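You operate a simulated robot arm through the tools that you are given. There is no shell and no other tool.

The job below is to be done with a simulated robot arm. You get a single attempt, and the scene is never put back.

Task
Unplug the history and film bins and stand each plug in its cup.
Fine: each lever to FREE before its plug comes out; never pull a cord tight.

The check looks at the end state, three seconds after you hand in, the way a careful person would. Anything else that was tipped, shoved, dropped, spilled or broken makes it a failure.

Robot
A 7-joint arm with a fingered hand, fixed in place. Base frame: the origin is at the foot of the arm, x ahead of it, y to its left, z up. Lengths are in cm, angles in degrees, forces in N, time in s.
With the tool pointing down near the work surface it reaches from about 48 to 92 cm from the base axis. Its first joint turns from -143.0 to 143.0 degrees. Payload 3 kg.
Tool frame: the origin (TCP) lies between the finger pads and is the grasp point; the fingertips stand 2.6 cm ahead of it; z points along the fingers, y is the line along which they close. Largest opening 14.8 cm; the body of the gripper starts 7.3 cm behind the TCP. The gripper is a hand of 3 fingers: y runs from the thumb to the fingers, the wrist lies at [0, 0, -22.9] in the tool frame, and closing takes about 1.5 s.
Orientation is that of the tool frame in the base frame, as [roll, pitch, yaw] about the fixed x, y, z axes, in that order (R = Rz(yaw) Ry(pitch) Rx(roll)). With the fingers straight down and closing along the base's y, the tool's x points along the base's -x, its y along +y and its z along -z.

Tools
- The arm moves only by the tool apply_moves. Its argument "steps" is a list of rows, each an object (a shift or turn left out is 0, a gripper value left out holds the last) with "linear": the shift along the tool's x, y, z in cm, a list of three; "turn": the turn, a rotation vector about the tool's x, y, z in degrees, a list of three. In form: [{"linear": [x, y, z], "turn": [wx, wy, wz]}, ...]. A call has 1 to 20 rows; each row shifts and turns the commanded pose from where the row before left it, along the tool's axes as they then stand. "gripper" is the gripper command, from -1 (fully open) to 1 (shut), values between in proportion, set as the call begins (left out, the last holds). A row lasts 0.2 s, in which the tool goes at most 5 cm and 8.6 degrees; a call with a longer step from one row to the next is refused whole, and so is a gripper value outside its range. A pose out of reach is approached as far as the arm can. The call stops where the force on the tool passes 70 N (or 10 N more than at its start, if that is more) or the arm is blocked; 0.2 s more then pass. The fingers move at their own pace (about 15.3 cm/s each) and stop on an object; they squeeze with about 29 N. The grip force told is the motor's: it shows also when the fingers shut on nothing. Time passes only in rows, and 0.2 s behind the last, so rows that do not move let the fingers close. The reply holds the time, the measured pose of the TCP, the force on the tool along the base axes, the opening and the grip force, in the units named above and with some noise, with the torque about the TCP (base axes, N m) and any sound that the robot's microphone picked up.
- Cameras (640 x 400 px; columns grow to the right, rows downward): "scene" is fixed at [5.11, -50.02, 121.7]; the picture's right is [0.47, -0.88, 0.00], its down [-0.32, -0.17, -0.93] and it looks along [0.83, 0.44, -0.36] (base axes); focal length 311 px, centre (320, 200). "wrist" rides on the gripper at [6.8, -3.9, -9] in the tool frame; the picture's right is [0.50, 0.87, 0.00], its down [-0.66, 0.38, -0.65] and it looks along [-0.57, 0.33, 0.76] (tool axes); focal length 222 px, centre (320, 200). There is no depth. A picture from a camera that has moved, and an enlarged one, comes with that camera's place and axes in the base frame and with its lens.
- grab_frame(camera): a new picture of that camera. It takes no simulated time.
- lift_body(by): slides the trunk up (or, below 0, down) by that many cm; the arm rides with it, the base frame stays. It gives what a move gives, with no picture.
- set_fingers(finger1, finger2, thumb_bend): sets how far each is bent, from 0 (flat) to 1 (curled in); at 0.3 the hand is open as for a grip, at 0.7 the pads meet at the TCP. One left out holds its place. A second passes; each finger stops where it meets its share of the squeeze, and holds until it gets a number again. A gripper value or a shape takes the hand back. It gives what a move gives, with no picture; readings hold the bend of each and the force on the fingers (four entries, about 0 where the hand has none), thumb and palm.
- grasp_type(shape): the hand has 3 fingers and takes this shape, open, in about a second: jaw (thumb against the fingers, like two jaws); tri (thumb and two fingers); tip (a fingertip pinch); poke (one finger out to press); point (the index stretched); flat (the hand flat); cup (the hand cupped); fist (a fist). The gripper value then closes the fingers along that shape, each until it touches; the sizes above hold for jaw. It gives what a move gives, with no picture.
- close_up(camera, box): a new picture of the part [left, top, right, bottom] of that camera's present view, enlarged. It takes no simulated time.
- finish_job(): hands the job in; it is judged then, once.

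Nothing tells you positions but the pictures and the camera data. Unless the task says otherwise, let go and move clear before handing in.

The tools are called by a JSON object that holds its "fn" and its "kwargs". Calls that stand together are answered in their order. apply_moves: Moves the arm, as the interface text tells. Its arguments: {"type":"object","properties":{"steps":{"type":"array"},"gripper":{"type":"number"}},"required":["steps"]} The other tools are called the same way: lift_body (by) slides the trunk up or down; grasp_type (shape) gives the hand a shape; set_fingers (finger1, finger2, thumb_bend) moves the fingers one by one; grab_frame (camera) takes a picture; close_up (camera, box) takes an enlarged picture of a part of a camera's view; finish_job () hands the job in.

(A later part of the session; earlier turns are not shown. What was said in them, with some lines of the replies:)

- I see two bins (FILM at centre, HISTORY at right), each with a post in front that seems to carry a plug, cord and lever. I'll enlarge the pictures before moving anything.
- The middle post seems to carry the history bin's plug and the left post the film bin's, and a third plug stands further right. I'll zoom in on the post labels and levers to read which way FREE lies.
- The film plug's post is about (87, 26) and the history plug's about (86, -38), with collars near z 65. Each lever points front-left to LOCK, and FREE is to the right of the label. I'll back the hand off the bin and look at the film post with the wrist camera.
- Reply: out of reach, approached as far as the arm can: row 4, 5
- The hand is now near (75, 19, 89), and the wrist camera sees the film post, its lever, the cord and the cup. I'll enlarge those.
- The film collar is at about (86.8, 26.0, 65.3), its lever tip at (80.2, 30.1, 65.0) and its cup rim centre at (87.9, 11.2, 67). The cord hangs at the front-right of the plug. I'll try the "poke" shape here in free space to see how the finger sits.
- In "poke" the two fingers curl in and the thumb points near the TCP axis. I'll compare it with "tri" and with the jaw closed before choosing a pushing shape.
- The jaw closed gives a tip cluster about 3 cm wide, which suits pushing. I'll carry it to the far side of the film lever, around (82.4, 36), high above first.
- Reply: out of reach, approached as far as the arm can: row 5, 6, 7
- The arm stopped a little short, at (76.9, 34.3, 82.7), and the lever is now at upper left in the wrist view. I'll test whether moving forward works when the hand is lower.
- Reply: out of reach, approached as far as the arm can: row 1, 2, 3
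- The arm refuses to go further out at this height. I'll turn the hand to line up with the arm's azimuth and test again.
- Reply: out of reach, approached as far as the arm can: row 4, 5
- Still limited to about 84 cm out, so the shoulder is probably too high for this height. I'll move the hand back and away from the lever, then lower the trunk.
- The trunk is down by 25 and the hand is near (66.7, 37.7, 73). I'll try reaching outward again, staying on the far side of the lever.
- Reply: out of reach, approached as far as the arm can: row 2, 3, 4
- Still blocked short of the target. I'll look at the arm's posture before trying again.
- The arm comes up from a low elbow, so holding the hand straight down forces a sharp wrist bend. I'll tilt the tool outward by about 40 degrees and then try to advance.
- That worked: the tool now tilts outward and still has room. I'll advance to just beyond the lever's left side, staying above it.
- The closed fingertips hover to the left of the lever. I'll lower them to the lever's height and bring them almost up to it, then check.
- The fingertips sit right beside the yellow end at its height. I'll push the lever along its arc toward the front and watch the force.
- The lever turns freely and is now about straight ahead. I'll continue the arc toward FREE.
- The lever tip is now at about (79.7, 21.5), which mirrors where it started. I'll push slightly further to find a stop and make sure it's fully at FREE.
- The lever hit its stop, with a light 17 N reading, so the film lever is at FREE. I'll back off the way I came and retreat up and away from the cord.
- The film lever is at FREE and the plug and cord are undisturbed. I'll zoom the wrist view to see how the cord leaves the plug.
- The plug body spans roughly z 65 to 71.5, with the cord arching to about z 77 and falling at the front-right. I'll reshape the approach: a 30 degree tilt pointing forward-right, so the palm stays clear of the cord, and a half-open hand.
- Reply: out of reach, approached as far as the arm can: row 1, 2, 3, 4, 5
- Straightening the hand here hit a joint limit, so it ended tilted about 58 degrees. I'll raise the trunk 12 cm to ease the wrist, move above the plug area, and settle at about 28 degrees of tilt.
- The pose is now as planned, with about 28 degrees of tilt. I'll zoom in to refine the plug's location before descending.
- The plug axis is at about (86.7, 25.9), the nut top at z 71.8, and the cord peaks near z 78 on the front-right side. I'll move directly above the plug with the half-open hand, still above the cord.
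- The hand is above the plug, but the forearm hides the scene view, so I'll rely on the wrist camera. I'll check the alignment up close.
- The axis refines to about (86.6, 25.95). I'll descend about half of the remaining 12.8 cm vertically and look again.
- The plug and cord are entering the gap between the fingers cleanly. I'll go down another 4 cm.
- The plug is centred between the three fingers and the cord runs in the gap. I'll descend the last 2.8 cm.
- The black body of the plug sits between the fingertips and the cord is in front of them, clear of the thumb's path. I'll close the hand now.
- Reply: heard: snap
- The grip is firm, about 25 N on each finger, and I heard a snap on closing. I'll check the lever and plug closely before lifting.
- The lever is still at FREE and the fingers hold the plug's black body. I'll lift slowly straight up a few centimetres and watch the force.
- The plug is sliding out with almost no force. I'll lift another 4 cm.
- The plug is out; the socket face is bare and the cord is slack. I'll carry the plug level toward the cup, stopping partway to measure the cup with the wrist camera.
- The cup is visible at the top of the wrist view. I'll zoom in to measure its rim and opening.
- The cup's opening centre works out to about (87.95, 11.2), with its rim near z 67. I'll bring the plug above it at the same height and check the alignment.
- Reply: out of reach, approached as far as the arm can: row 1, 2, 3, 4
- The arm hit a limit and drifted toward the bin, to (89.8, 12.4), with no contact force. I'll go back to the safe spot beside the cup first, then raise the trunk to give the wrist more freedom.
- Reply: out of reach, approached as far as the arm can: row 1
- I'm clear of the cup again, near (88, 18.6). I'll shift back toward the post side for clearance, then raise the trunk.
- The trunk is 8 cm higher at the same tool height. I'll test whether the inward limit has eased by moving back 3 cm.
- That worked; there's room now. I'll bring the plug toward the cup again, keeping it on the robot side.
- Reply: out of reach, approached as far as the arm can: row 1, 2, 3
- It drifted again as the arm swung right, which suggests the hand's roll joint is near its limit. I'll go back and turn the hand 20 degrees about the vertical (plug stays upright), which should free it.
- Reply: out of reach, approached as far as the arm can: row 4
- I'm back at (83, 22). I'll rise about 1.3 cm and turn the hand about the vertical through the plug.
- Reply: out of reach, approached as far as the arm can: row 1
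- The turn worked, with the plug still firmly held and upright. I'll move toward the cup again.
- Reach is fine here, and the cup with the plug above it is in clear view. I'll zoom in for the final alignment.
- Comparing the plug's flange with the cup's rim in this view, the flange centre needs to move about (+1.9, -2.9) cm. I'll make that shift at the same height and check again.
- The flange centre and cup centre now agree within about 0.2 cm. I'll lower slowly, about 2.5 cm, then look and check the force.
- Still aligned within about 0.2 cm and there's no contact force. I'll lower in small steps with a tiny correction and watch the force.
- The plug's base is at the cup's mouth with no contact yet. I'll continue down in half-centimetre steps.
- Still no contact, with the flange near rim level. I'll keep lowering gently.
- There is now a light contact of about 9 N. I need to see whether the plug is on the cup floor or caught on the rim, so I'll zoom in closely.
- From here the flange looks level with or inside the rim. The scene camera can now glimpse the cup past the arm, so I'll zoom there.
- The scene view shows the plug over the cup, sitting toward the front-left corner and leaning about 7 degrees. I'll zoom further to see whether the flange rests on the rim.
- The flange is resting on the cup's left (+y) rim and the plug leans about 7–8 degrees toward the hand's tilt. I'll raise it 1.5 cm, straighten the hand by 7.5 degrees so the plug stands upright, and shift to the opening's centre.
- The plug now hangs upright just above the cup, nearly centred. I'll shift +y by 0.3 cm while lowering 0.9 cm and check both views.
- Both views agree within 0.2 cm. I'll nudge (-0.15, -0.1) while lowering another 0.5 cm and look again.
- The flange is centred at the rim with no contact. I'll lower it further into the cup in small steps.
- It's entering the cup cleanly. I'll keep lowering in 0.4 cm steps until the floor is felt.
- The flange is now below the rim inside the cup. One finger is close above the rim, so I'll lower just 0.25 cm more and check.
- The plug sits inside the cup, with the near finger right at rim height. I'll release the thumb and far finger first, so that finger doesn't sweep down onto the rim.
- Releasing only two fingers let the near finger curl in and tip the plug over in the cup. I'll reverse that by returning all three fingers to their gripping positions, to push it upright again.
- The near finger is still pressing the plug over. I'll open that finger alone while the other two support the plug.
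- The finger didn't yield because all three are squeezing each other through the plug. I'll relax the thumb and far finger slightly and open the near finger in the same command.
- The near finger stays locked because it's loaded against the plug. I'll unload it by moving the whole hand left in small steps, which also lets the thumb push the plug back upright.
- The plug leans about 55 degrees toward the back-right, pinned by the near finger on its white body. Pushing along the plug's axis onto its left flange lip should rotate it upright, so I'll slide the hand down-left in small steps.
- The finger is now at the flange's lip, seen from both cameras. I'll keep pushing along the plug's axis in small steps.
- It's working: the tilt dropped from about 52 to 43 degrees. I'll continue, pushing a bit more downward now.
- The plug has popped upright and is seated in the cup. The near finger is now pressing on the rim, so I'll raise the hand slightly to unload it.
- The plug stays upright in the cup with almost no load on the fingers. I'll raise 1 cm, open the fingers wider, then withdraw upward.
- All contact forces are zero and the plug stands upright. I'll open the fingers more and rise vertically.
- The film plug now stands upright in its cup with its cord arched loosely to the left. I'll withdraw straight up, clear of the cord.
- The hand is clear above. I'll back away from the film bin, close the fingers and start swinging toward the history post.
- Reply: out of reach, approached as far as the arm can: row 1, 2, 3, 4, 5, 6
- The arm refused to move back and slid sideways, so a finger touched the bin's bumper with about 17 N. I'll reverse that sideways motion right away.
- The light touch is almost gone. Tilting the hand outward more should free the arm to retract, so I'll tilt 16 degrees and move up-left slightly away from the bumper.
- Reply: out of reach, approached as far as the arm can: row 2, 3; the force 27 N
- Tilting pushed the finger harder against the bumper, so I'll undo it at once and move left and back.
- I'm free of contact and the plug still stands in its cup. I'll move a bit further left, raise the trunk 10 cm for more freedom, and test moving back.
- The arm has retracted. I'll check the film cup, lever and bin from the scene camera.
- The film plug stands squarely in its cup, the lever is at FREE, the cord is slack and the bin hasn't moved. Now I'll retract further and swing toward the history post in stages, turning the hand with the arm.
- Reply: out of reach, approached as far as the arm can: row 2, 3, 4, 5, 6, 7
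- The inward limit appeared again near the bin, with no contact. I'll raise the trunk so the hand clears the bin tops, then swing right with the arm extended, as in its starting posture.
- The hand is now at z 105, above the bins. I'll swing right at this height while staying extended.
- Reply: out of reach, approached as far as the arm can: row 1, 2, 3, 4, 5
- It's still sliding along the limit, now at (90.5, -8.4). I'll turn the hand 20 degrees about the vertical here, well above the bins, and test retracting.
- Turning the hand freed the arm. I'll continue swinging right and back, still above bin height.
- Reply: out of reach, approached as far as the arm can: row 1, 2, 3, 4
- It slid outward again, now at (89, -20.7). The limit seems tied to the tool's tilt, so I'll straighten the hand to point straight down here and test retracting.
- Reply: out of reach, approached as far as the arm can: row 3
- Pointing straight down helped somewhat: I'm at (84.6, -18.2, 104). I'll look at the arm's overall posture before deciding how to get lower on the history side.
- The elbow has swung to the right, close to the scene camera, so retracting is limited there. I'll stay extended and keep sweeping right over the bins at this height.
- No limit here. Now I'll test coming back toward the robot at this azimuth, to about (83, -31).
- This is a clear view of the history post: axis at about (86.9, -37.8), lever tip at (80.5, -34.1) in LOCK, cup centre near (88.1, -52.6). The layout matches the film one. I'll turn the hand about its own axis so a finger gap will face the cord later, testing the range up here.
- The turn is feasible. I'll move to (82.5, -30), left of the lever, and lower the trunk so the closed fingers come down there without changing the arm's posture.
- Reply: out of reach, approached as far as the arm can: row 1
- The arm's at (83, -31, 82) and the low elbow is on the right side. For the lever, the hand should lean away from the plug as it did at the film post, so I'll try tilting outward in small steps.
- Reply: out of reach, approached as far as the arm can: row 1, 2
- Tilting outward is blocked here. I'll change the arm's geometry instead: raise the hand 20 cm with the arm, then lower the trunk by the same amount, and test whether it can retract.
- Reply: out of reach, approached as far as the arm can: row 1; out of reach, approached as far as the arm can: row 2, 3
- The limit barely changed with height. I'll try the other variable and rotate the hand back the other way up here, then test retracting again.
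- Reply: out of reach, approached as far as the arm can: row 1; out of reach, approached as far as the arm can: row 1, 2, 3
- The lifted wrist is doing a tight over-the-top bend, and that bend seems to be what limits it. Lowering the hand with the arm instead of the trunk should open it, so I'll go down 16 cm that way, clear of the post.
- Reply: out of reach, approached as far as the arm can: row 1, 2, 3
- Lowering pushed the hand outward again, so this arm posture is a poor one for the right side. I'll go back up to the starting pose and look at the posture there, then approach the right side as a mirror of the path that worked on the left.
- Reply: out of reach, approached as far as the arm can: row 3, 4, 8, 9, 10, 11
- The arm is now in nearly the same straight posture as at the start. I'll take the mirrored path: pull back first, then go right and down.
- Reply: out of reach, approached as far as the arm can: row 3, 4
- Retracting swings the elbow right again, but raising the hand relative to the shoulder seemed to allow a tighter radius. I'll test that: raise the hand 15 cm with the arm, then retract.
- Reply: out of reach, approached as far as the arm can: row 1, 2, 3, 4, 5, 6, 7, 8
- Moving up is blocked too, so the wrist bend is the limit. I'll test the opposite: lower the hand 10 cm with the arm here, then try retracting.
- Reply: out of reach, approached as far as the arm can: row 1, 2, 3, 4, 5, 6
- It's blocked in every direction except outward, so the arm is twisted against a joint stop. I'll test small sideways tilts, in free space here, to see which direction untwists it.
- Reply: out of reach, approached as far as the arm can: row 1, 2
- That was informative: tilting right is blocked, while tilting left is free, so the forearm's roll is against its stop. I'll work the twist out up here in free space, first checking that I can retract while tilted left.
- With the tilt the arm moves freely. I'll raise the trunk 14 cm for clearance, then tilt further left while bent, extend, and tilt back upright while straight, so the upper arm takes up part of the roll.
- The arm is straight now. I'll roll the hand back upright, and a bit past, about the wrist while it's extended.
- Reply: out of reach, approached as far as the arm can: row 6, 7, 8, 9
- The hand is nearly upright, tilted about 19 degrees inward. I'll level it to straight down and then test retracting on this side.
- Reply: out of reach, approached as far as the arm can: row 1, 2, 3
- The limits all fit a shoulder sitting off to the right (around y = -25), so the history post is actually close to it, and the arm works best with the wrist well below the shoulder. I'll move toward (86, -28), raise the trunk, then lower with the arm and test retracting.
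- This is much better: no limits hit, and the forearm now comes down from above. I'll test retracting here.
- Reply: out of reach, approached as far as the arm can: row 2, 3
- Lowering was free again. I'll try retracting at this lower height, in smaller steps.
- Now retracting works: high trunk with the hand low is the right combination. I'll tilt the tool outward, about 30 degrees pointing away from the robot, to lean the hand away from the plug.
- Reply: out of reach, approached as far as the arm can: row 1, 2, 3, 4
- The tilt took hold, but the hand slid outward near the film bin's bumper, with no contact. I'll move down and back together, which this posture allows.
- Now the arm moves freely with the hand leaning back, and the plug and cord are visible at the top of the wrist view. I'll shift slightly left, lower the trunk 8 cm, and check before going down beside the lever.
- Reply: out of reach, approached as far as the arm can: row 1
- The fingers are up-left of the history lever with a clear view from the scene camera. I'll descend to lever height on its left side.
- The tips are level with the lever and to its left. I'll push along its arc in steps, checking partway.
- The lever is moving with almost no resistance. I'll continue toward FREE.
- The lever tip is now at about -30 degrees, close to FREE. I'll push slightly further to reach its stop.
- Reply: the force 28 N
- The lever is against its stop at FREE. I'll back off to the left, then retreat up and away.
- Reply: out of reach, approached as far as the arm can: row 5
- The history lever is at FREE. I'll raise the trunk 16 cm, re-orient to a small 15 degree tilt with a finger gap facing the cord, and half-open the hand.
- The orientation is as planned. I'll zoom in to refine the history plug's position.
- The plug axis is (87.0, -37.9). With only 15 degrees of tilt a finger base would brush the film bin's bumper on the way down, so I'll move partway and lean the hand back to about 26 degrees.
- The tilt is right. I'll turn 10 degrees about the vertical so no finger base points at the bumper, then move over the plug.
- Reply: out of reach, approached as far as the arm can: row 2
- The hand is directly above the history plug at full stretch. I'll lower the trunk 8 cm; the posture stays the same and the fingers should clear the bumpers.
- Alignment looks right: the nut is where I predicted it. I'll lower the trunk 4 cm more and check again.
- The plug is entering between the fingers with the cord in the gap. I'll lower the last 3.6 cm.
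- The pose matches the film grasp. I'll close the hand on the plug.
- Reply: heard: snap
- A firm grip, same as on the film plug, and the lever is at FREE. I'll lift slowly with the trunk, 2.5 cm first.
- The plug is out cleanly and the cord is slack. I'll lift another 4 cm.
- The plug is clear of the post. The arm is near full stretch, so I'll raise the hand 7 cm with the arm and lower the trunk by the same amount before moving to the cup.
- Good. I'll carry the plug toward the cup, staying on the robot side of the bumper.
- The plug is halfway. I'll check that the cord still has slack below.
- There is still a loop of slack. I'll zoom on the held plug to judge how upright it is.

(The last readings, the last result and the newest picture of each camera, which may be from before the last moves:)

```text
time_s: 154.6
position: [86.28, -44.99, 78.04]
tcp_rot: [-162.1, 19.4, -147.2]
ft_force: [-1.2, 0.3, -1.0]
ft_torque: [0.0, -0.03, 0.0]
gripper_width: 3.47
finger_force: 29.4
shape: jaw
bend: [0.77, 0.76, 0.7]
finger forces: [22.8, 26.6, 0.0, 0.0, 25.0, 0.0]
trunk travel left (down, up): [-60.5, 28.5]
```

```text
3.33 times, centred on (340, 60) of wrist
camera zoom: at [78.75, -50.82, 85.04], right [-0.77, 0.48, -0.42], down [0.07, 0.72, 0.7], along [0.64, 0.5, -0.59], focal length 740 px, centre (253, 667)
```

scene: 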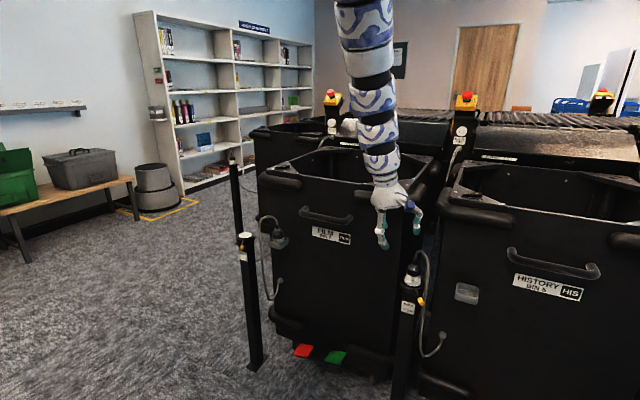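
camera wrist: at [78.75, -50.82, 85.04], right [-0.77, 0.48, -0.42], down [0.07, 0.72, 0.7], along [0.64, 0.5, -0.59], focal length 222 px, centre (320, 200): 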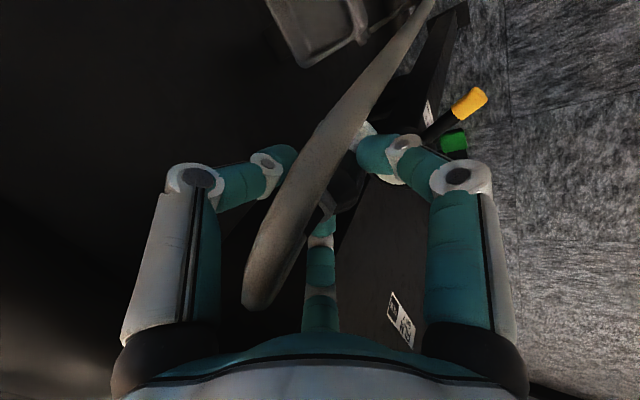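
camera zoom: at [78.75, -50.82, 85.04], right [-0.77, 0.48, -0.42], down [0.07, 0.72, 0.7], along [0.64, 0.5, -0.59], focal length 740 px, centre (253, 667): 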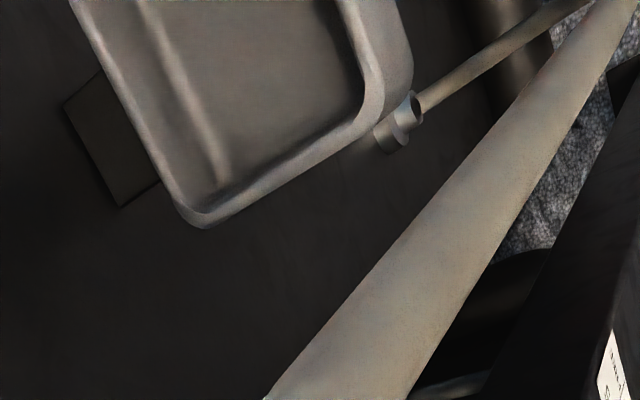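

The plug looks close to upright. The history cup's centre is about (88.2, -52.85). I'll lower 2 cm so the hand stays below the bumper, then move over the cup.

{"fn": "lift_body", "kwargs": {"by": -2}}

{"fn": "apply_moves", "kwargs": {"steps": [{"linear": [1.0, -2.36, 0.33]}, {"linear": [1.0, -2.36, 0.33]}, {"linear": [0.9, -2.3, 0.33]}, {"linear": [0, 0, 0]}]}}

{"fn": "grab_frame", "kwargs": {"camera": "wrist"}}

{"fn": "close_up", "kwargs": {"camera": "scene", "box": [430, 230, 500, 310]}}

```text
time_s: 155.2
position: [86.33, -44.92, 76.0]
tcp_rot: [-162.1, 19.4, -147.2]
ft_force: [-0.3, -0.7, -0.8]
ft_torque: [-0.01, -0.01, 0.02]
gripper_width: 3.44
finger_force: 29.1
shape: jaw
bend: [0.77, 0.76, 0.7]
finger forces: [22.8, 26.5, 0.0, 0.1, 25.0, 0.0]
trunk travel left (down, up): [-58.5, 30.5]
```

```text
time_s: 156.2
position: [87.26, -52.35, 75.96]
tcp_rot: [-162.3, 19.5, -147.2]
ft_force: [-1.2, 0.2, -0.2]
ft_torque: [0.01, 0.0, 0.0]
gripper_width: 3.49
finger_force: 29.2
shape: jaw
bend: [0.77, 0.76, 0.7]
finger forces: [22.7, 26.4, 0.0, 0.1, 25.0, 0.0]
trunk travel left (down, up): [-58.5, 30.5]
```

```text
taken
camera wrist: at [79.74, -58.37, 83.06], right [-0.77, 0.48, -0.42], down [0.07, 0.71, 0.7], along [0.63, 0.5, -0.59], focal length 222 px, centre (320, 200)
```

wrist: 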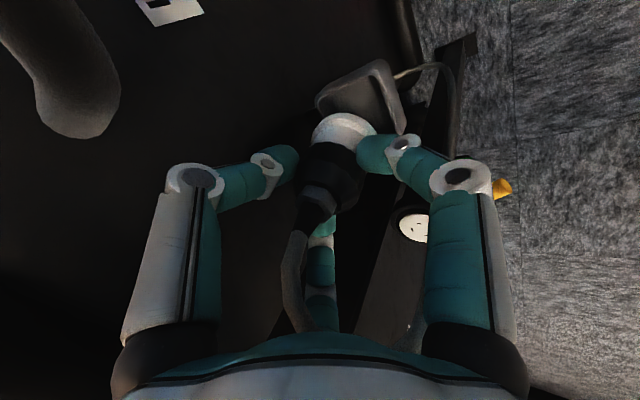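

```text
5.00 times, centred on (465, 270) of scene
camera zoom: at [5.11, -50.02, 121.7], right [0.47, -0.88, 0.0], down [-0.32, -0.17, -0.93], along [0.83, 0.44, -0.36], focal length 1554 px, centre (-405, -150)
```

zoom: 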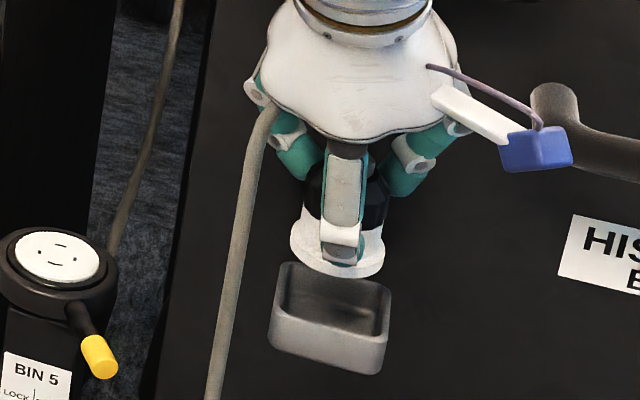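

Both views show the plug hanging above the cup. I'll zoom the wrist view to refine the alignment.

{"fn": "close_up", "kwargs": {"camera": "wrist", "box": [280, 50, 420, 160]}}

{"fn": "close_up", "kwargs": {"camera": "scene", "box": [445, 255, 490, 300]}}

```text
3.64 times, centred on (350, 105) of wrist
camera zoom: at [79.74, -58.37, 83.06], right [-0.77, 0.48, -0.42], down [0.07, 0.71, 0.7], along [0.63, 0.5, -0.59], focal length 808 px, centre (211, 546)
```

zoom: 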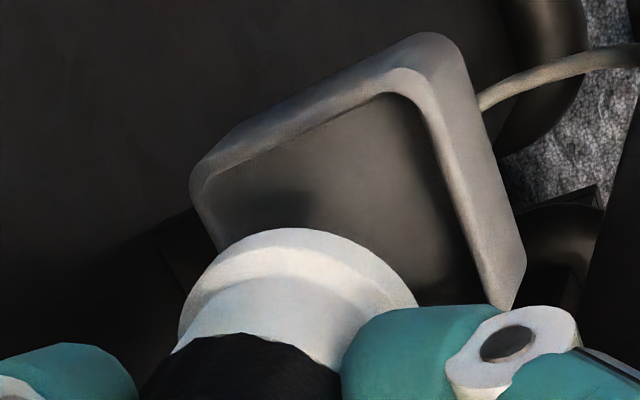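

```text
8.89 times, centred on (468, 278) of scene
camera zoom: at [5.11, -50.02, 121.7], right [0.47, -0.88, 0.0], down [-0.32, -0.17, -0.93], along [0.83, 0.44, -0.36], focal length 2762 px, centre (-991, -489)
```

zoom: 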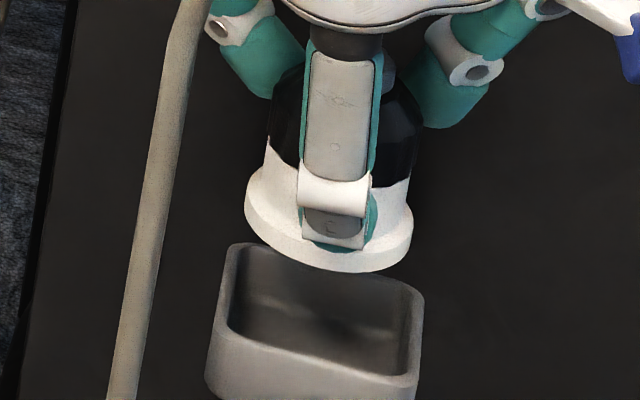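

The plug leans only about 5 degrees and is nearly aligned. I'll lower 1.8 cm with the trunk, straighten by 5 degrees and shift the flange onto the cup's centre.

{"fn": "lift_body", "kwargs": {"by": -1.8}}

{"fn": "apply_moves", "kwargs": {"steps": [{"linear": [0, 0, 0], "turn": [-3.2, 3.84, 0]}, {"linear": [-0.44, -0.57, 0.27]}, {"linear": [0, 0, 0]}]}}

{"fn": "close_up", "kwargs": {"camera": "wrist", "box": [280, 50, 420, 160]}}

{"fn": "close_up", "kwargs": {"camera": "scene", "box": [445, 255, 490, 300]}}

```text
time_s: 156.9
position: [87.3, -52.52, 74.07]
tcp_rot: [-162.2, 19.4, -147.2]
ft_force: [0.5, 0.4, -1.4]
ft_torque: [0.0, 0.01, -0.01]
gripper_width: 3.46
finger_force: 29.6
shape: jaw
bend: [0.77, 0.76, 0.7]
finger forces: [22.8, 26.5, 0.0, 0.0, 25.0, 0.1]
trunk travel left (down, up): [-56.7, 32.3]
```

```text
time_s: 157.7
position: [87.98, -52.77, 74.25]
tcp_rot: [-165.8, 15.7, -148.4]
ft_force: [0.0, 0.4, -1.5]
ft_torque: [-0.01, 0.01, 0.0]
gripper_width: 3.46
finger_force: 28.9
shape: jaw
bend: [0.77, 0.76, 0.7]
finger forces: [22.9, 26.6, 0.0, 0.0, 25.0, 0.0]
trunk travel left (down, up): [-56.7, 32.3]
```

```text
3.64 times, centred on (350, 105) of wrist
camera zoom: at [81.07, -58.72, 81.82], right [-0.8, 0.49, -0.34], down [0.14, 0.7, 0.7], along [0.58, 0.51, -0.63], focal length 808 px, centre (211, 546)
```

zoom: 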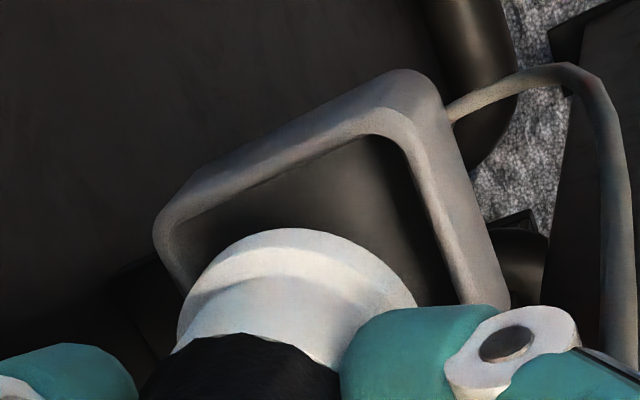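

```text
8.89 times, centred on (468, 278) of scene
camera zoom: at [5.11, -50.02, 121.7], right [0.47, -0.88, 0.0], down [-0.32, -0.17, -0.93], along [0.83, 0.44, -0.36], focal length 2762 px, centre (-991, -489)
```

zoom: 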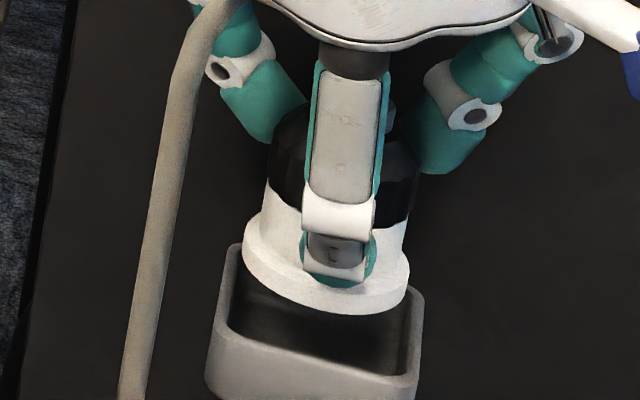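

Both views agree: the plug is upright and centred within about 0.2 cm. I'll lower 1.3 cm with the trunk and look.

{"fn": "lift_body", "kwargs": {"by": -1.3}}

{"fn": "close_up", "kwargs": {"camera": "wrist", "box": [280, 50, 420, 160]}}

{"fn": "close_up", "kwargs": {"camera": "scene", "box": [445, 260, 490, 305]}}

```text
time_s: 158.3
position: [88.04, -52.61, 72.96]
tcp_rot: [-165.6, 15.7, -148.3]
ft_force: [-0.4, -0.4, -0.9]
ft_torque: [0.0, -0.02, -0.04]
gripper_width: 3.45
finger_force: 29.1
shape: jaw
bend: [0.77, 0.76, 0.7]
finger forces: [22.8, 26.5, 0.0, 0.1, 25.0, 0.1]
trunk travel left (down, up): [-55.4, 33.6]
```

```text
3.64 times, centred on (350, 105) of wrist
camera zoom: at [81.07, -58.71, 80.54], right [-0.8, 0.49, -0.34], down [0.13, 0.7, 0.7], along [0.58, 0.51, -0.63], focal length 808 px, centre (211, 546)
```

zoom: 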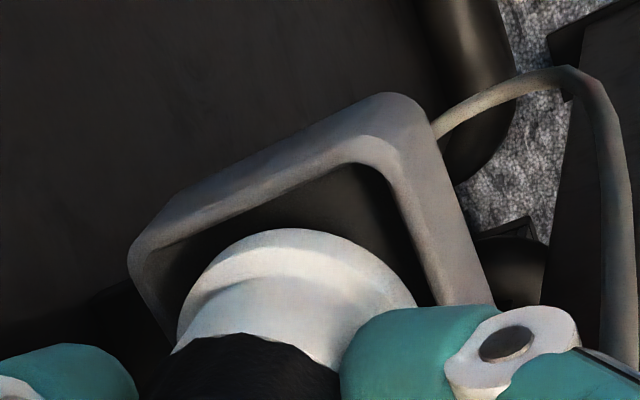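

```text
8.89 times, centred on (468, 282) of scene
camera zoom: at [5.11, -50.02, 121.7], right [0.47, -0.88, 0.0], down [-0.32, -0.17, -0.93], along [0.83, 0.44, -0.36], focal length 2762 px, centre (-991, -533)
```

zoom: 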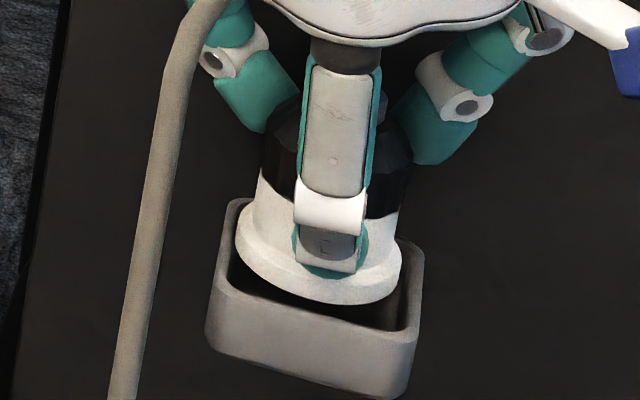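

It's well centred at the mouth of the cup. I'll lower another 0.9 cm so the flange goes inside, then check.

{"fn": "lift_body", "kwargs": {"by": -0.9}}

{"fn": "close_up", "kwargs": {"camera": "scene", "box": [445, 260, 490, 305]}}

{"fn": "close_up", "kwargs": {"camera": "wrist", "box": [280, 50, 420, 160]}}

```text
time_s: 158.9
position: [87.85, -52.81, 72.22]
tcp_rot: [-165.5, 15.9, -148.3]
ft_force: [-1.9, -6.2, 15.4]
ft_torque: [0.12, 0.03, -0.01]
gripper_width: 3.58
finger_force: 29.0
shape: jaw
bend: [0.78, 0.77, 0.7]
finger forces: [25.5, 30.9, 0.0, 0.0, 31.2, 0.1]
trunk travel left (down, up): [-54.5, 34.5]
```

```text
8.89 times, centred on (468, 282) of scene
camera zoom: at [5.11, -50.02, 121.7], right [0.47, -0.88, 0.0], down [-0.32, -0.17, -0.93], along [0.83, 0.44, -0.36], focal length 2762 px, centre (-991, -533)
```

zoom: 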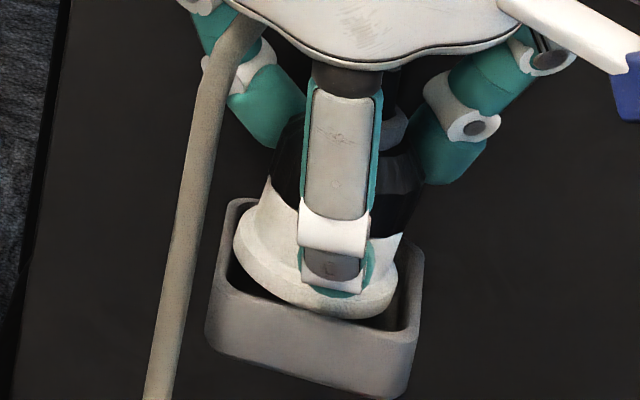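

```text
3.64 times, centred on (350, 105) of wrist
camera zoom: at [80.99, -58.84, 79.87], right [-0.8, 0.49, -0.34], down [0.13, 0.71, 0.7], along [0.59, 0.51, -0.63], focal length 808 px, centre (211, 546)
```

zoom: 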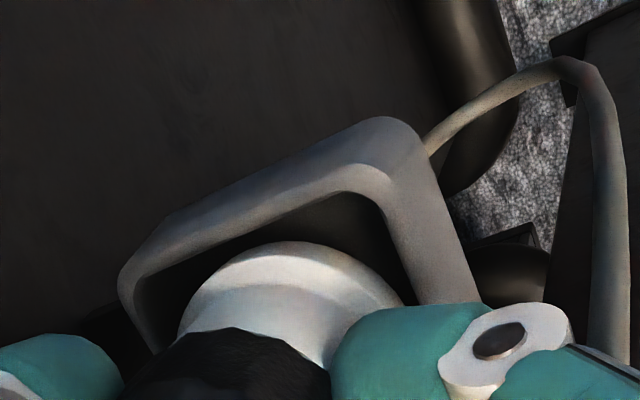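

The flange's left edge has caught on the rim, with about 16 N. I'll raise 0.9 cm, shift 0.3 cm to the right (-y), and retry.

{"fn": "lift_body", "kwargs": {"by": 1.1}}

{"fn": "close_up", "kwargs": {"camera": "scene", "box": [445, 260, 490, 305]}}

{"fn": "close_up", "kwargs": {"camera": "wrist", "box": [280, 50, 420, 160]}}

```text
time_s: 159.5
position: [87.92, -52.62, 73.07]
tcp_rot: [-165.7, 15.6, -148.3]
ft_force: [-0.9, -0.9, -1.0]
ft_torque: [0.02, 0.0, 0.0]
gripper_width: 3.51
finger_force: 28.6
shape: jaw
bend: [0.77, 0.77, 0.7]
finger forces: [24.1, 29.3, 0.0, 0.0, 25.6, 0.0]
trunk travel left (down, up): [-55.6, 33.4]
```

```text
8.89 times, centred on (468, 282) of scene
camera zoom: at [5.11, -50.02, 121.7], right [0.47, -0.88, 0.0], down [-0.32, -0.17, -0.93], along [0.83, 0.44, -0.36], focal length 2762 px, centre (-991, -533)
```

zoom: 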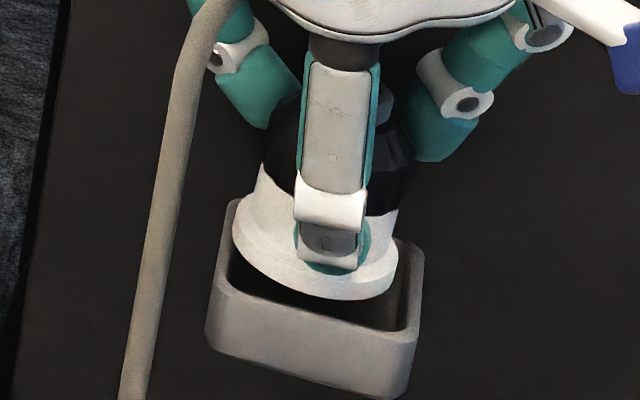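

```text
3.64 times, centred on (350, 105) of wrist
camera zoom: at [81.08, -58.65, 80.64], right [-0.8, 0.49, -0.34], down [0.14, 0.7, 0.7], along [0.58, 0.51, -0.63], focal length 808 px, centre (211, 546)
```

zoom: 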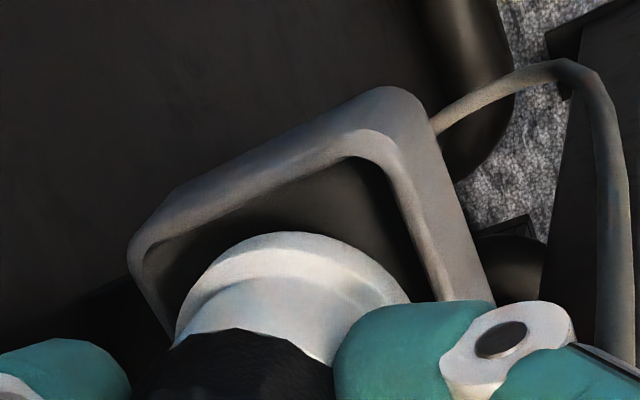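

The flange sits about 0.2 cm too far left. I'll shift right 0.3 cm and look again.

{"fn": "apply_moves", "kwargs": {"steps": [{"linear": [0.19, -0.235, 0]}, {"linear": [0, 0, 0]}]}}

{"fn": "lift_body", "kwargs": {"by": -0.5}}

{"fn": "close_up", "kwargs": {"camera": "scene", "box": [445, 260, 490, 305]}}

{"fn": "close_up", "kwargs": {"camera": "wrist", "box": [280, 50, 420, 160]}}

```text
time_s: 160.1
position: [87.96, -53.0, 73.19]
tcp_rot: [-165.7, 15.7, -148.3]
ft_force: [0.3, -1.0, -1.2]
ft_torque: [0.0, -0.01, 0.02]
gripper_width: 3.51
finger_force: 29.1
shape: jaw
bend: [0.77, 0.77, 0.7]
finger forces: [24.3, 29.3, 0.0, 0.0, 25.6, 0.0]
trunk travel left (down, up): [-55.6, 33.4]
```

```text
time_s: 160.6
position: [87.91, -52.98, 72.73]
tcp_rot: [-165.7, 15.7, -148.2]
ft_force: [0.2, 0.2, -0.5]
ft_torque: [-0.01, -0.01, -0.02]
gripper_width: 3.52
finger_force: 29.4
shape: jaw
bend: [0.77, 0.77, 0.7]
finger forces: [24.3, 29.4, 0.1, 0.0, 25.6, 0.0]
trunk travel left (down, up): [-55.1, 33.9]
```

```text
8.89 times, centred on (468, 282) of scene
camera zoom: at [5.11, -50.02, 121.7], right [0.47, -0.88, 0.0], down [-0.32, -0.17, -0.93], along [0.83, 0.44, -0.36], focal length 2762 px, centre (-991, -533)
```

zoom: 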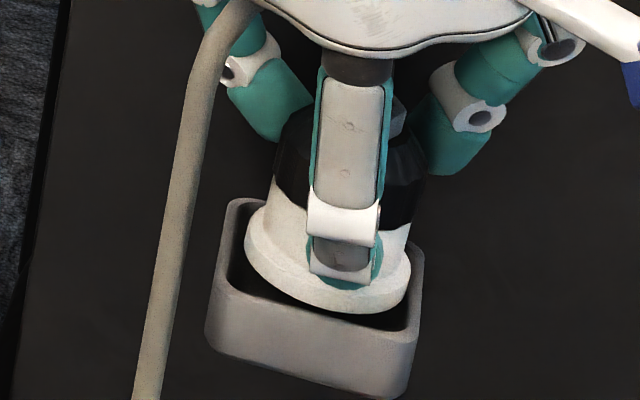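

```text
3.64 times, centred on (350, 105) of wrist
camera zoom: at [81.02, -59.03, 80.29], right [-0.8, 0.49, -0.34], down [0.13, 0.7, 0.7], along [0.58, 0.51, -0.63], focal length 808 px, centre (211, 546)
```

zoom: 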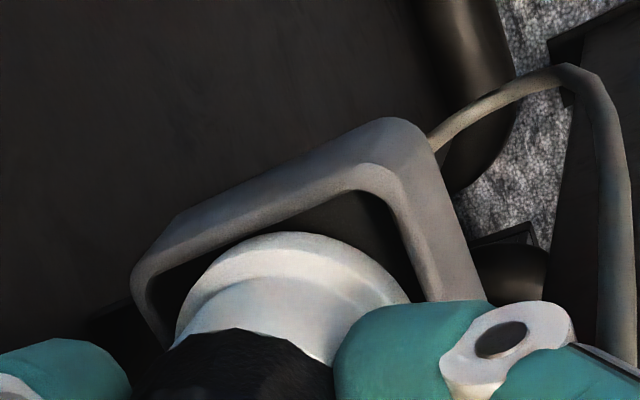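

Now it's about 0.17 cm too far right, and slightly toward the back wall. I'll correct by (-0.15, +0.17) and lower a little.

{"fn": "apply_moves", "kwargs": {"steps": [{"linear": [0.037, 0.215, -0.06]}, {"linear": [0, 0, 0]}]}}

{"fn": "lift_body", "kwargs": {"by": -0.4}}

{"fn": "close_up", "kwargs": {"camera": "scene", "box": [445, 260, 490, 305]}}

{"fn": "close_up", "kwargs": {"camera": "wrist", "box": [280, 50, 420, 160]}}

```text
time_s: 161.2
position: [87.84, -52.77, 72.76]
tcp_rot: [-165.7, 15.7, -148.3]
ft_force: [0.5, 0.3, -1.2]
ft_torque: [0.0, 0.02, -0.01]
gripper_width: 3.49
finger_force: 29.3
shape: jaw
bend: [0.77, 0.77, 0.7]
finger forces: [24.3, 29.3, 0.0, 0.0, 25.6, 0.0]
trunk travel left (down, up): [-55.1, 33.9]
```

```text
time_s: 161.7
position: [87.78, -52.88, 72.33]
tcp_rot: [-165.6, 15.6, -148.3]
ft_force: [1.0, -0.5, -1.5]
ft_torque: [-0.03, 0.03, -0.01]
gripper_width: 3.51
finger_force: 29.3
shape: jaw
bend: [0.77, 0.77, 0.7]
finger forces: [24.3, 29.4, 0.0, 0.0, 25.5, 0.1]
trunk travel left (down, up): [-54.7, 34.3]
```

```text
8.89 times, centred on (468, 282) of scene
camera zoom: at [5.11, -50.02, 121.7], right [0.47, -0.88, 0.0], down [-0.32, -0.17, -0.93], along [0.83, 0.44, -0.36], focal length 2762 px, centre (-991, -533)
```

zoom: 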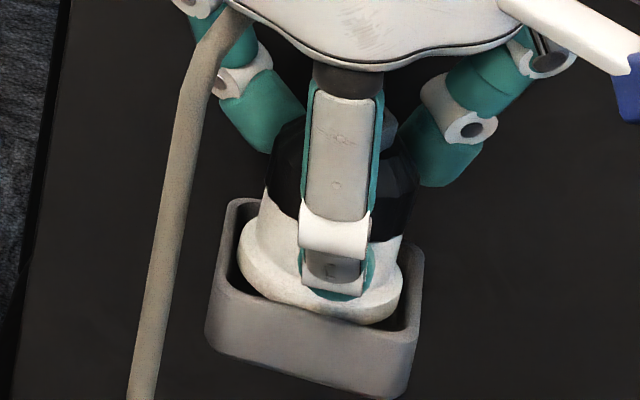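

```text
3.64 times, centred on (350, 105) of wrist
camera zoom: at [80.87, -58.88, 79.91], right [-0.8, 0.49, -0.34], down [0.13, 0.7, 0.7], along [0.58, 0.51, -0.63], focal length 808 px, centre (211, 546)
```

zoom: 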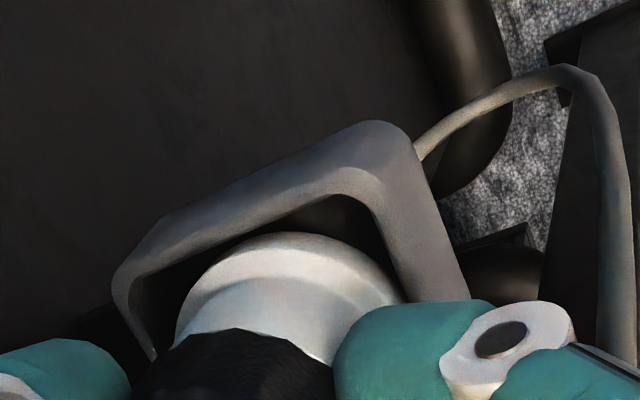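

Now the flange has entered the cup without contact. I'll lower another 0.35 cm.

{"fn": "lift_body", "kwargs": {"by": -0.35}}

{"fn": "close_up", "kwargs": {"camera": "scene", "box": [445, 260, 490, 305]}}

```text
time_s: 162.3
position: [87.81, -52.85, 71.98]
tcp_rot: [-165.8, 15.6, -148.3]
ft_force: [0.5, -0.5, -2.3]
ft_torque: [-0.02, -0.01, 0.0]
gripper_width: 3.51
finger_force: 29.0
shape: jaw
bend: [0.77, 0.77, 0.7]
finger forces: [24.2, 29.4, 0.0, 0.0, 25.4, 0.0]
trunk travel left (down, up): [-54.3, 34.7]
```

```text
8.89 times, centred on (468, 282) of scene
camera zoom: at [5.11, -50.02, 121.7], right [0.47, -0.88, 0.0], down [-0.32, -0.17, -0.93], along [0.83, 0.44, -0.36], focal length 2762 px, centre (-991, -533)
```

zoom: 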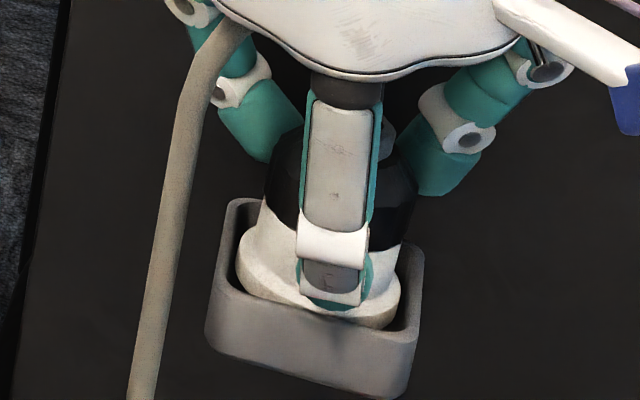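

The plug is inside the cup, upright and centred. I'll open all fingers together by a modest amount to let it settle.

{"fn": "apply_moves", "kwargs": {"steps": [{"linear": [0, 0, 0]}, {"linear": [0, 0, 0]}, {"linear": [0, 0, 0]}], "gripper": 0.25}}

{"fn": "close_up", "kwargs": {"camera": "scene", "box": [445, 260, 490, 305]}}

{"fn": "grab_frame", "kwargs": {"camera": "wrist"}}

```text
time_s: 163.1
position: [87.87, -52.94, 72.02]
tcp_rot: [-165.7, 15.7, -148.4]
ft_force: [-0.6, 0.0, -0.4]
ft_torque: [0.03, 0.01, 0.0]
gripper_width: 5.53
finger_force: 0.0
shape: jaw
bend: [0.77, 0.77, 0.7]
finger forces: [0.0, 0.0, 0.0, 0.0, 0.0, 0.0]
trunk travel left (down, up): [-54.3, 34.7]
```

```text
8.89 times, centred on (468, 282) of scene
camera zoom: at [5.11, -50.02, 121.7], right [0.47, -0.88, 0.0], down [-0.32, -0.17, -0.93], along [0.83, 0.44, -0.36], focal length 2762 px, centre (-991, -533)
```

zoom: 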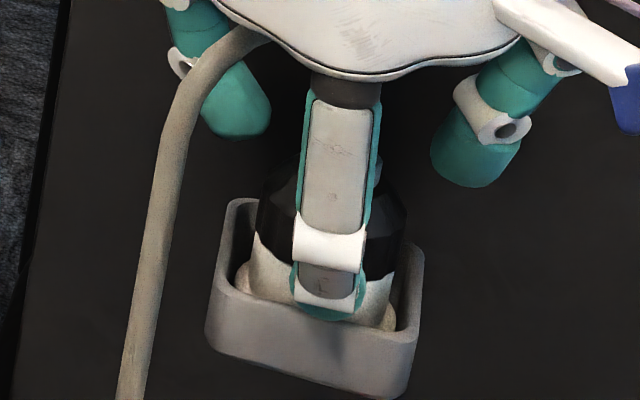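

```text
taken
camera wrist: at [80.88, -58.88, 79.57], right [-0.8, 0.49, -0.34], down [0.13, 0.7, 0.7], along [0.58, 0.51, -0.63], focal length 222 px, centre (320, 200)
```

wrist: 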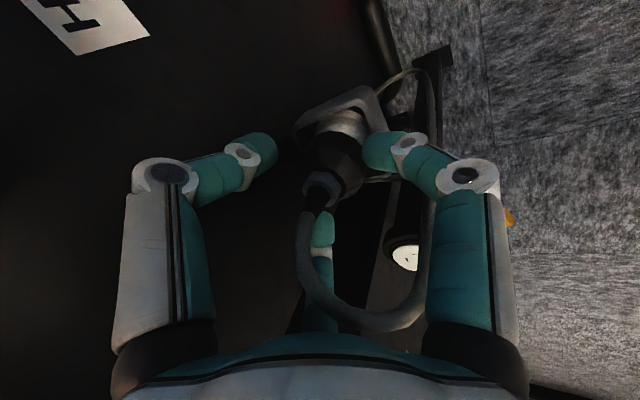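

The plug dropped upright into the cup and the fingers are free. I'll raise the hand straight up with the trunk, 4 cm first.

{"fn": "lift_body", "kwargs": {"by": 3.5}}

{"fn": "close_up", "kwargs": {"camera": "scene", "box": [440, 240, 500, 305]}}

{"fn": "grab_frame", "kwargs": {"camera": "wrist"}}

```text
time_s: 163.9
position: [87.77, -52.85, 75.48]
tcp_rot: [-165.7, 15.7, -148.3]
ft_force: [0.1, -0.2, -0.1]
ft_torque: [0.0, 0.0, 0.01]
gripper_width: 5.5
finger_force: 0.1
shape: jaw
bend: [0.77, 0.77, 0.7]
finger forces: [0.0, 0.1, 0.0, 0.1, 0.0, 0.1]
trunk travel left (down, up): [-57.8, 31.2]
```

```text
6.15 times, centred on (470, 272) of scene
camera zoom: at [5.11, -50.02, 121.7], right [0.47, -0.88, 0.0], down [-0.32, -0.17, -0.93], along [0.83, 0.44, -0.36], focal length 1912 px, centre (-603, -246)
```

zoom: 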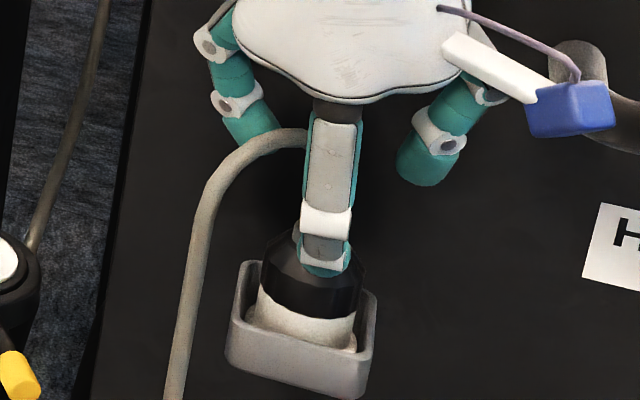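

```text
taken
camera wrist: at [80.88, -58.88, 83.04], right [-0.8, 0.49, -0.34], down [0.13, 0.7, 0.7], along [0.58, 0.51, -0.63], focal length 222 px, centre (320, 200)
```

wrist: 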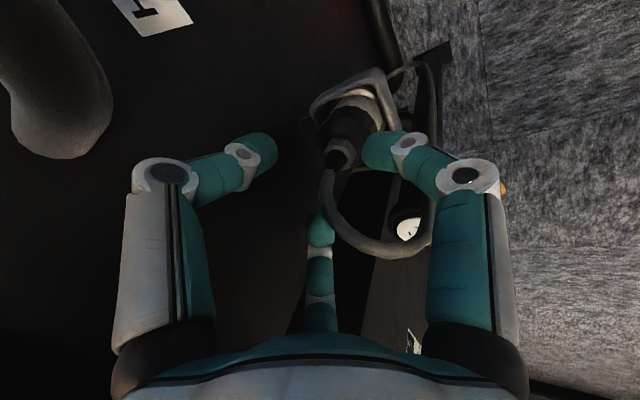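

The plug stands in the cup. Before rising past the bumper's height I'll go up 1.5 cm and lean the hand back 12 degrees so its base clears the bumper.

{"fn": "lift_body", "kwargs": {"by": 1.5}}

{"fn": "apply_moves", "kwargs": {"steps": [{"linear": [0, 0, 0], "turn": [3.85, -4.6, 0]}, {"linear": [0, 0, 0], "turn": [3.85, -4.6, 0]}, {"linear": [0, 0, 0]}]}}

{"fn": "close_up", "kwargs": {"camera": "scene", "box": [440, 230, 500, 305]}}

{"fn": "grab_frame", "kwargs": {"camera": "wrist"}}

```text
time_s: 164.5
position: [87.77, -52.86, 77.06]
tcp_rot: [-165.7, 15.6, -148.2]
ft_force: [-0.5, 0.7, -0.4]
ft_torque: [0.01, 0.01, -0.02]
gripper_width: 5.51
finger_force: 0.1
shape: jaw
bend: [0.77, 0.77, 0.7]
finger forces: [0.0, 0.1, 0.0, 0.0, 0.1, 0.0]
trunk travel left (down, up): [-59.3, 29.7]
```

```text
time_s: 165.3
position: [87.8, -52.87, 76.92]
tcp_rot: [-156.8, 24.4, -145.1]
ft_force: [0.4, -0.9, -0.2]
ft_torque: [-0.03, -0.03, -0.01]
gripper_width: 5.54
finger_force: 0.0
shape: jaw
bend: [0.77, 0.77, 0.7]
finger forces: [0.1, 0.0, 0.0, 0.0, 0.1, 0.0]
trunk travel left (down, up): [-59.3, 29.7]
```

```text
5.33 times, centred on (470, 268) of scene
camera zoom: at [5.11, -50.02, 121.7], right [0.47, -0.88, 0.0], down [-0.32, -0.17, -0.93], along [0.83, 0.44, -0.36], focal length 1658 px, centre (-480, -160)
```

zoom: 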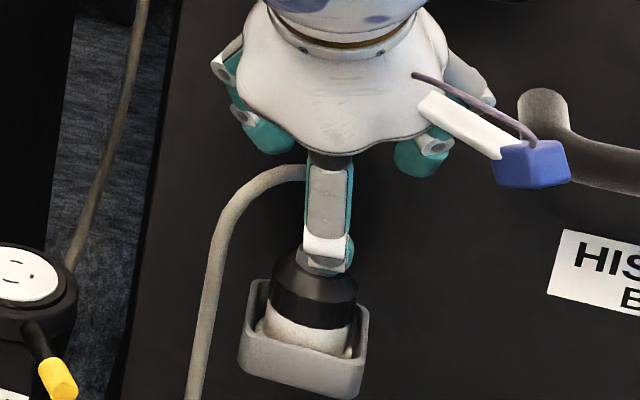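

```text
taken
camera wrist: at [79.45, -58.65, 83.23], right [-0.71, 0.47, -0.52], down [-0.01, 0.73, 0.68], along [0.7, 0.49, -0.52], focal length 222 px, centre (320, 200)
```

wrist: 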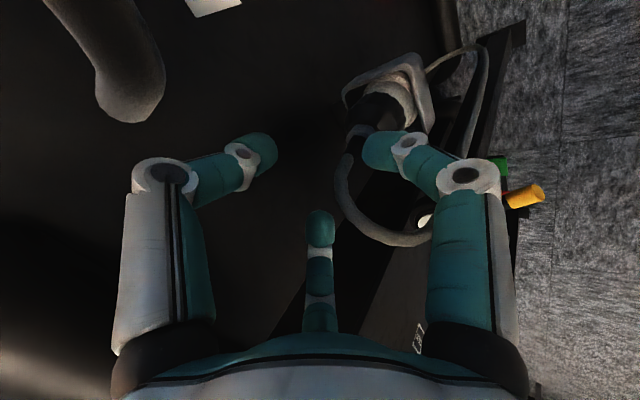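

The hand is leaning back with the cord free between the fingers. I'll raise with the trunk in two steps.

{"fn": "lift_body", "kwargs": {"by": 4}}

{"fn": "lift_body", "kwargs": {"by": 4}}

{"fn": "close_up", "kwargs": {"camera": "scene", "box": [430, 200, 510, 305]}}

{"fn": "grab_frame", "kwargs": {"camera": "wrist"}}

```text
time_s: 166.1
position: [87.81, -52.89, 81.01]
tcp_rot: [-156.8, 24.3, -145.2]
ft_force: [-0.5, -0.8, -0.3]
ft_torque: [0.0, -0.01, 0.0]
gripper_width: 5.55
finger_force: 0.0
shape: jaw
bend: [0.77, 0.77, 0.7]
finger forces: [0.0, 0.0, 0.1, 0.1, 0.1, 0.0]
trunk travel left (down, up): [-63.3, 25.7]
```

```text
time_s: 166.9
position: [87.76, -52.89, 85.08]
tcp_rot: [-156.9, 24.4, -145.2]
ft_force: [-0.8, 0.0, -0.5]
ft_torque: [0.01, -0.04, -0.01]
gripper_width: 5.54
finger_force: 0.1
shape: jaw
bend: [0.77, 0.77, 0.7]
finger forces: [0.1, 0.0, 0.0, 0.1, 0.0, 0.1]
trunk travel left (down, up): [-67.3, 21.7]
```

```text
3.81 times, centred on (470, 252) of scene
camera zoom: at [5.11, -50.02, 121.7], right [0.47, -0.88, 0.0], down [-0.32, -0.17, -0.93], along [0.83, 0.44, -0.36], focal length 1184 px, centre (-251, 0)
```

zoom: 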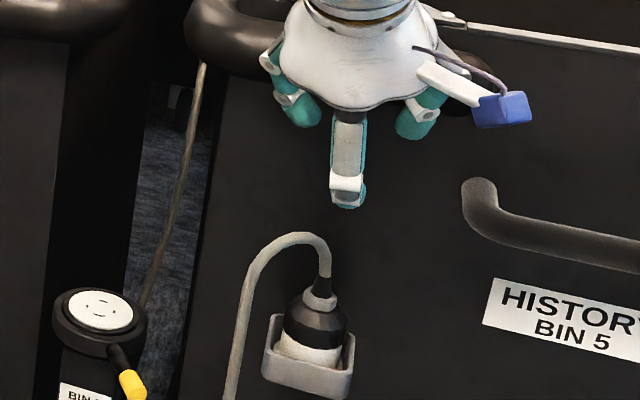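

```text
taken
camera wrist: at [79.45, -58.66, 91.22], right [-0.71, 0.47, -0.52], down [-0.01, 0.73, 0.68], along [0.7, 0.49, -0.52], focal length 222 px, centre (320, 200)
```

wrist: 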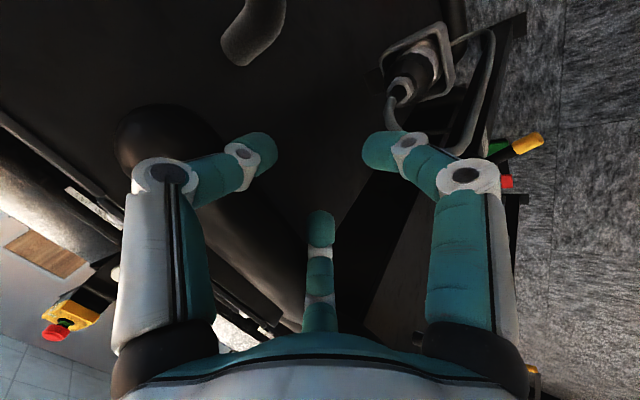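

The history plug stands in its cup with a loose cord, and the hand is clear above it. I'll move back from the bin, then verify everything.

{"fn": "apply_moves", "kwargs": {"steps": [{"linear": [1.5, 0.78, -1.07]}, {"linear": [1.5, 0.78, -1.07]}, {"linear": [0, 0, 0]}]}}

{"fn": "lift_body", "kwargs": {"by": 14}}

{"fn": "grab_frame", "kwargs": {"camera": "scene"}}

{"fn": "close_up", "kwargs": {"camera": "scene", "box": [390, 240, 510, 360]}}

{"fn": "close_up", "kwargs": {"camera": "scene", "box": [230, 205, 310, 305]}}

{"fn": "close_up", "kwargs": {"camera": "scene", "box": [445, 260, 490, 305]}}

```text
time_s: 167.8
position: [83.84, -52.98, 85.01]
tcp_rot: [-156.9, 24.4, -145.2]
ft_force: [-1.2, -0.2, -1.0]
ft_torque: [-0.02, 0.0, -0.01]
gripper_width: 5.54
finger_force: 0.1
shape: jaw
bend: [0.77, 0.77, 0.7]
finger forces: [0.0, 0.1, 0.0, 0.0, 0.1, 0.0]
trunk travel left (down, up): [-67.3, 21.7]
```

```text
time_s: 169.4
position: [83.76, -53.02, 98.91]
tcp_rot: [-156.9, 24.4, -145.2]
ft_force: [0.3, -0.3, 0.1]
ft_torque: [-0.01, -0.05, 0.02]
gripper_width: 5.54
finger_force: 0.1
shape: jaw
bend: [0.77, 0.77, 0.7]
finger forces: [0.1, 0.1, 0.0, 0.1, 0.2, 0.1]
trunk travel left (down, up): [-81.3, 7.7]
```

```text
taken
```

scene: 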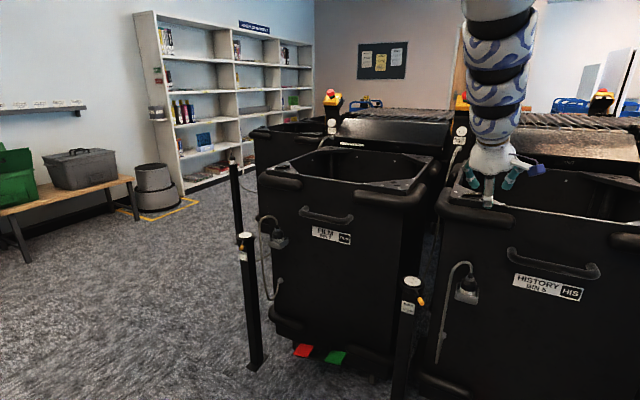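

```text
3.33 times, centred on (450, 300) of scene
camera zoom: at [5.11, -50.02, 121.7], right [0.47, -0.88, 0.0], down [-0.32, -0.17, -0.93], along [0.83, 0.44, -0.36], focal length 1036 px, centre (-113, -133)
```

zoom: 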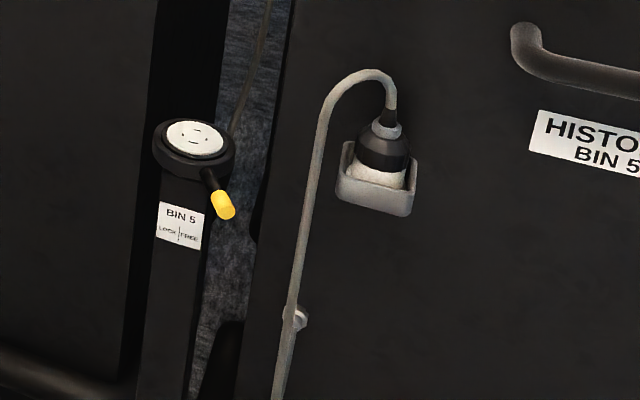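

```text
4.00 times, centred on (270, 255) of scene
camera zoom: at [5.11, -50.02, 121.7], right [0.47, -0.88, 0.0], down [-0.32, -0.17, -0.93], along [0.83, 0.44, -0.36], focal length 1243 px, centre (520, -20)
```

zoom: 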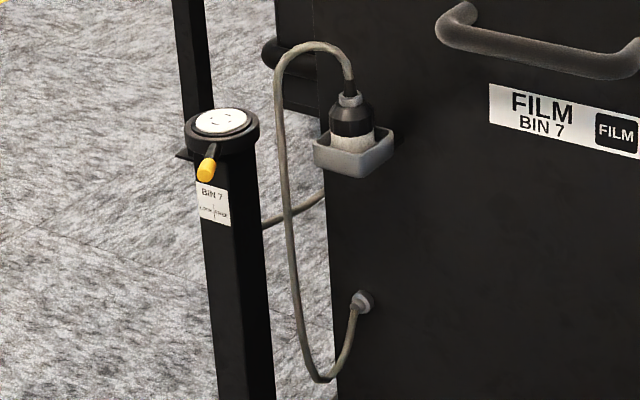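

```text
8.89 times, centred on (468, 282) of scene
camera zoom: at [5.11, -50.02, 121.7], right [0.47, -0.88, 0.0], down [-0.32, -0.17, -0.93], along [0.83, 0.44, -0.36], focal length 2762 px, centre (-991, -533)
```

zoom: 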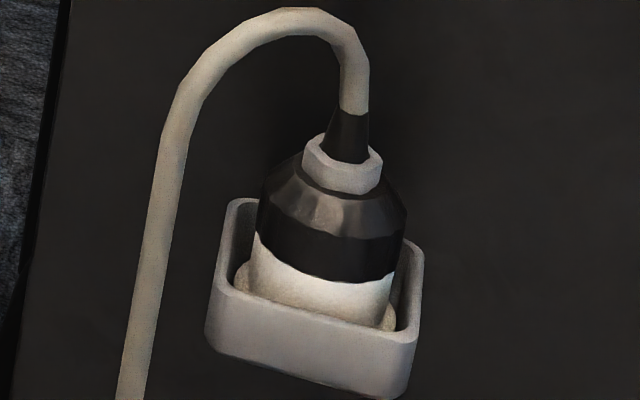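

Both plugs stand upright in their cups with slack cords, both levers are at FREE, the bins haven't moved in the scene view, and the hand is empty and clear. I'm handing in the job.

{"fn": "finish_job", "kwargs": {}}

```text
The job is handed in.
```

The history and film bins are both unplugged. Each plug stands upright in its own cup, and I've handed the job in. I don't have the judge's result yet.

- **Levers:** I turned each one to FREE, up to its stop, before its plug came out, and both are still there.
- **Cords:** both hang loose, and I saw slack in them each time I checked.
- **Film plug:** it tipped over inside its cup while I was letting go. I pushed it back upright with a finger, and it was standing straight when I last looked.
- **Film bin:** one finger pressed against its bumper for a moment, at about 26 N at most. In the scene view the bin and its label are where they started.
- **Hand:** it is empty and clear of both bins.
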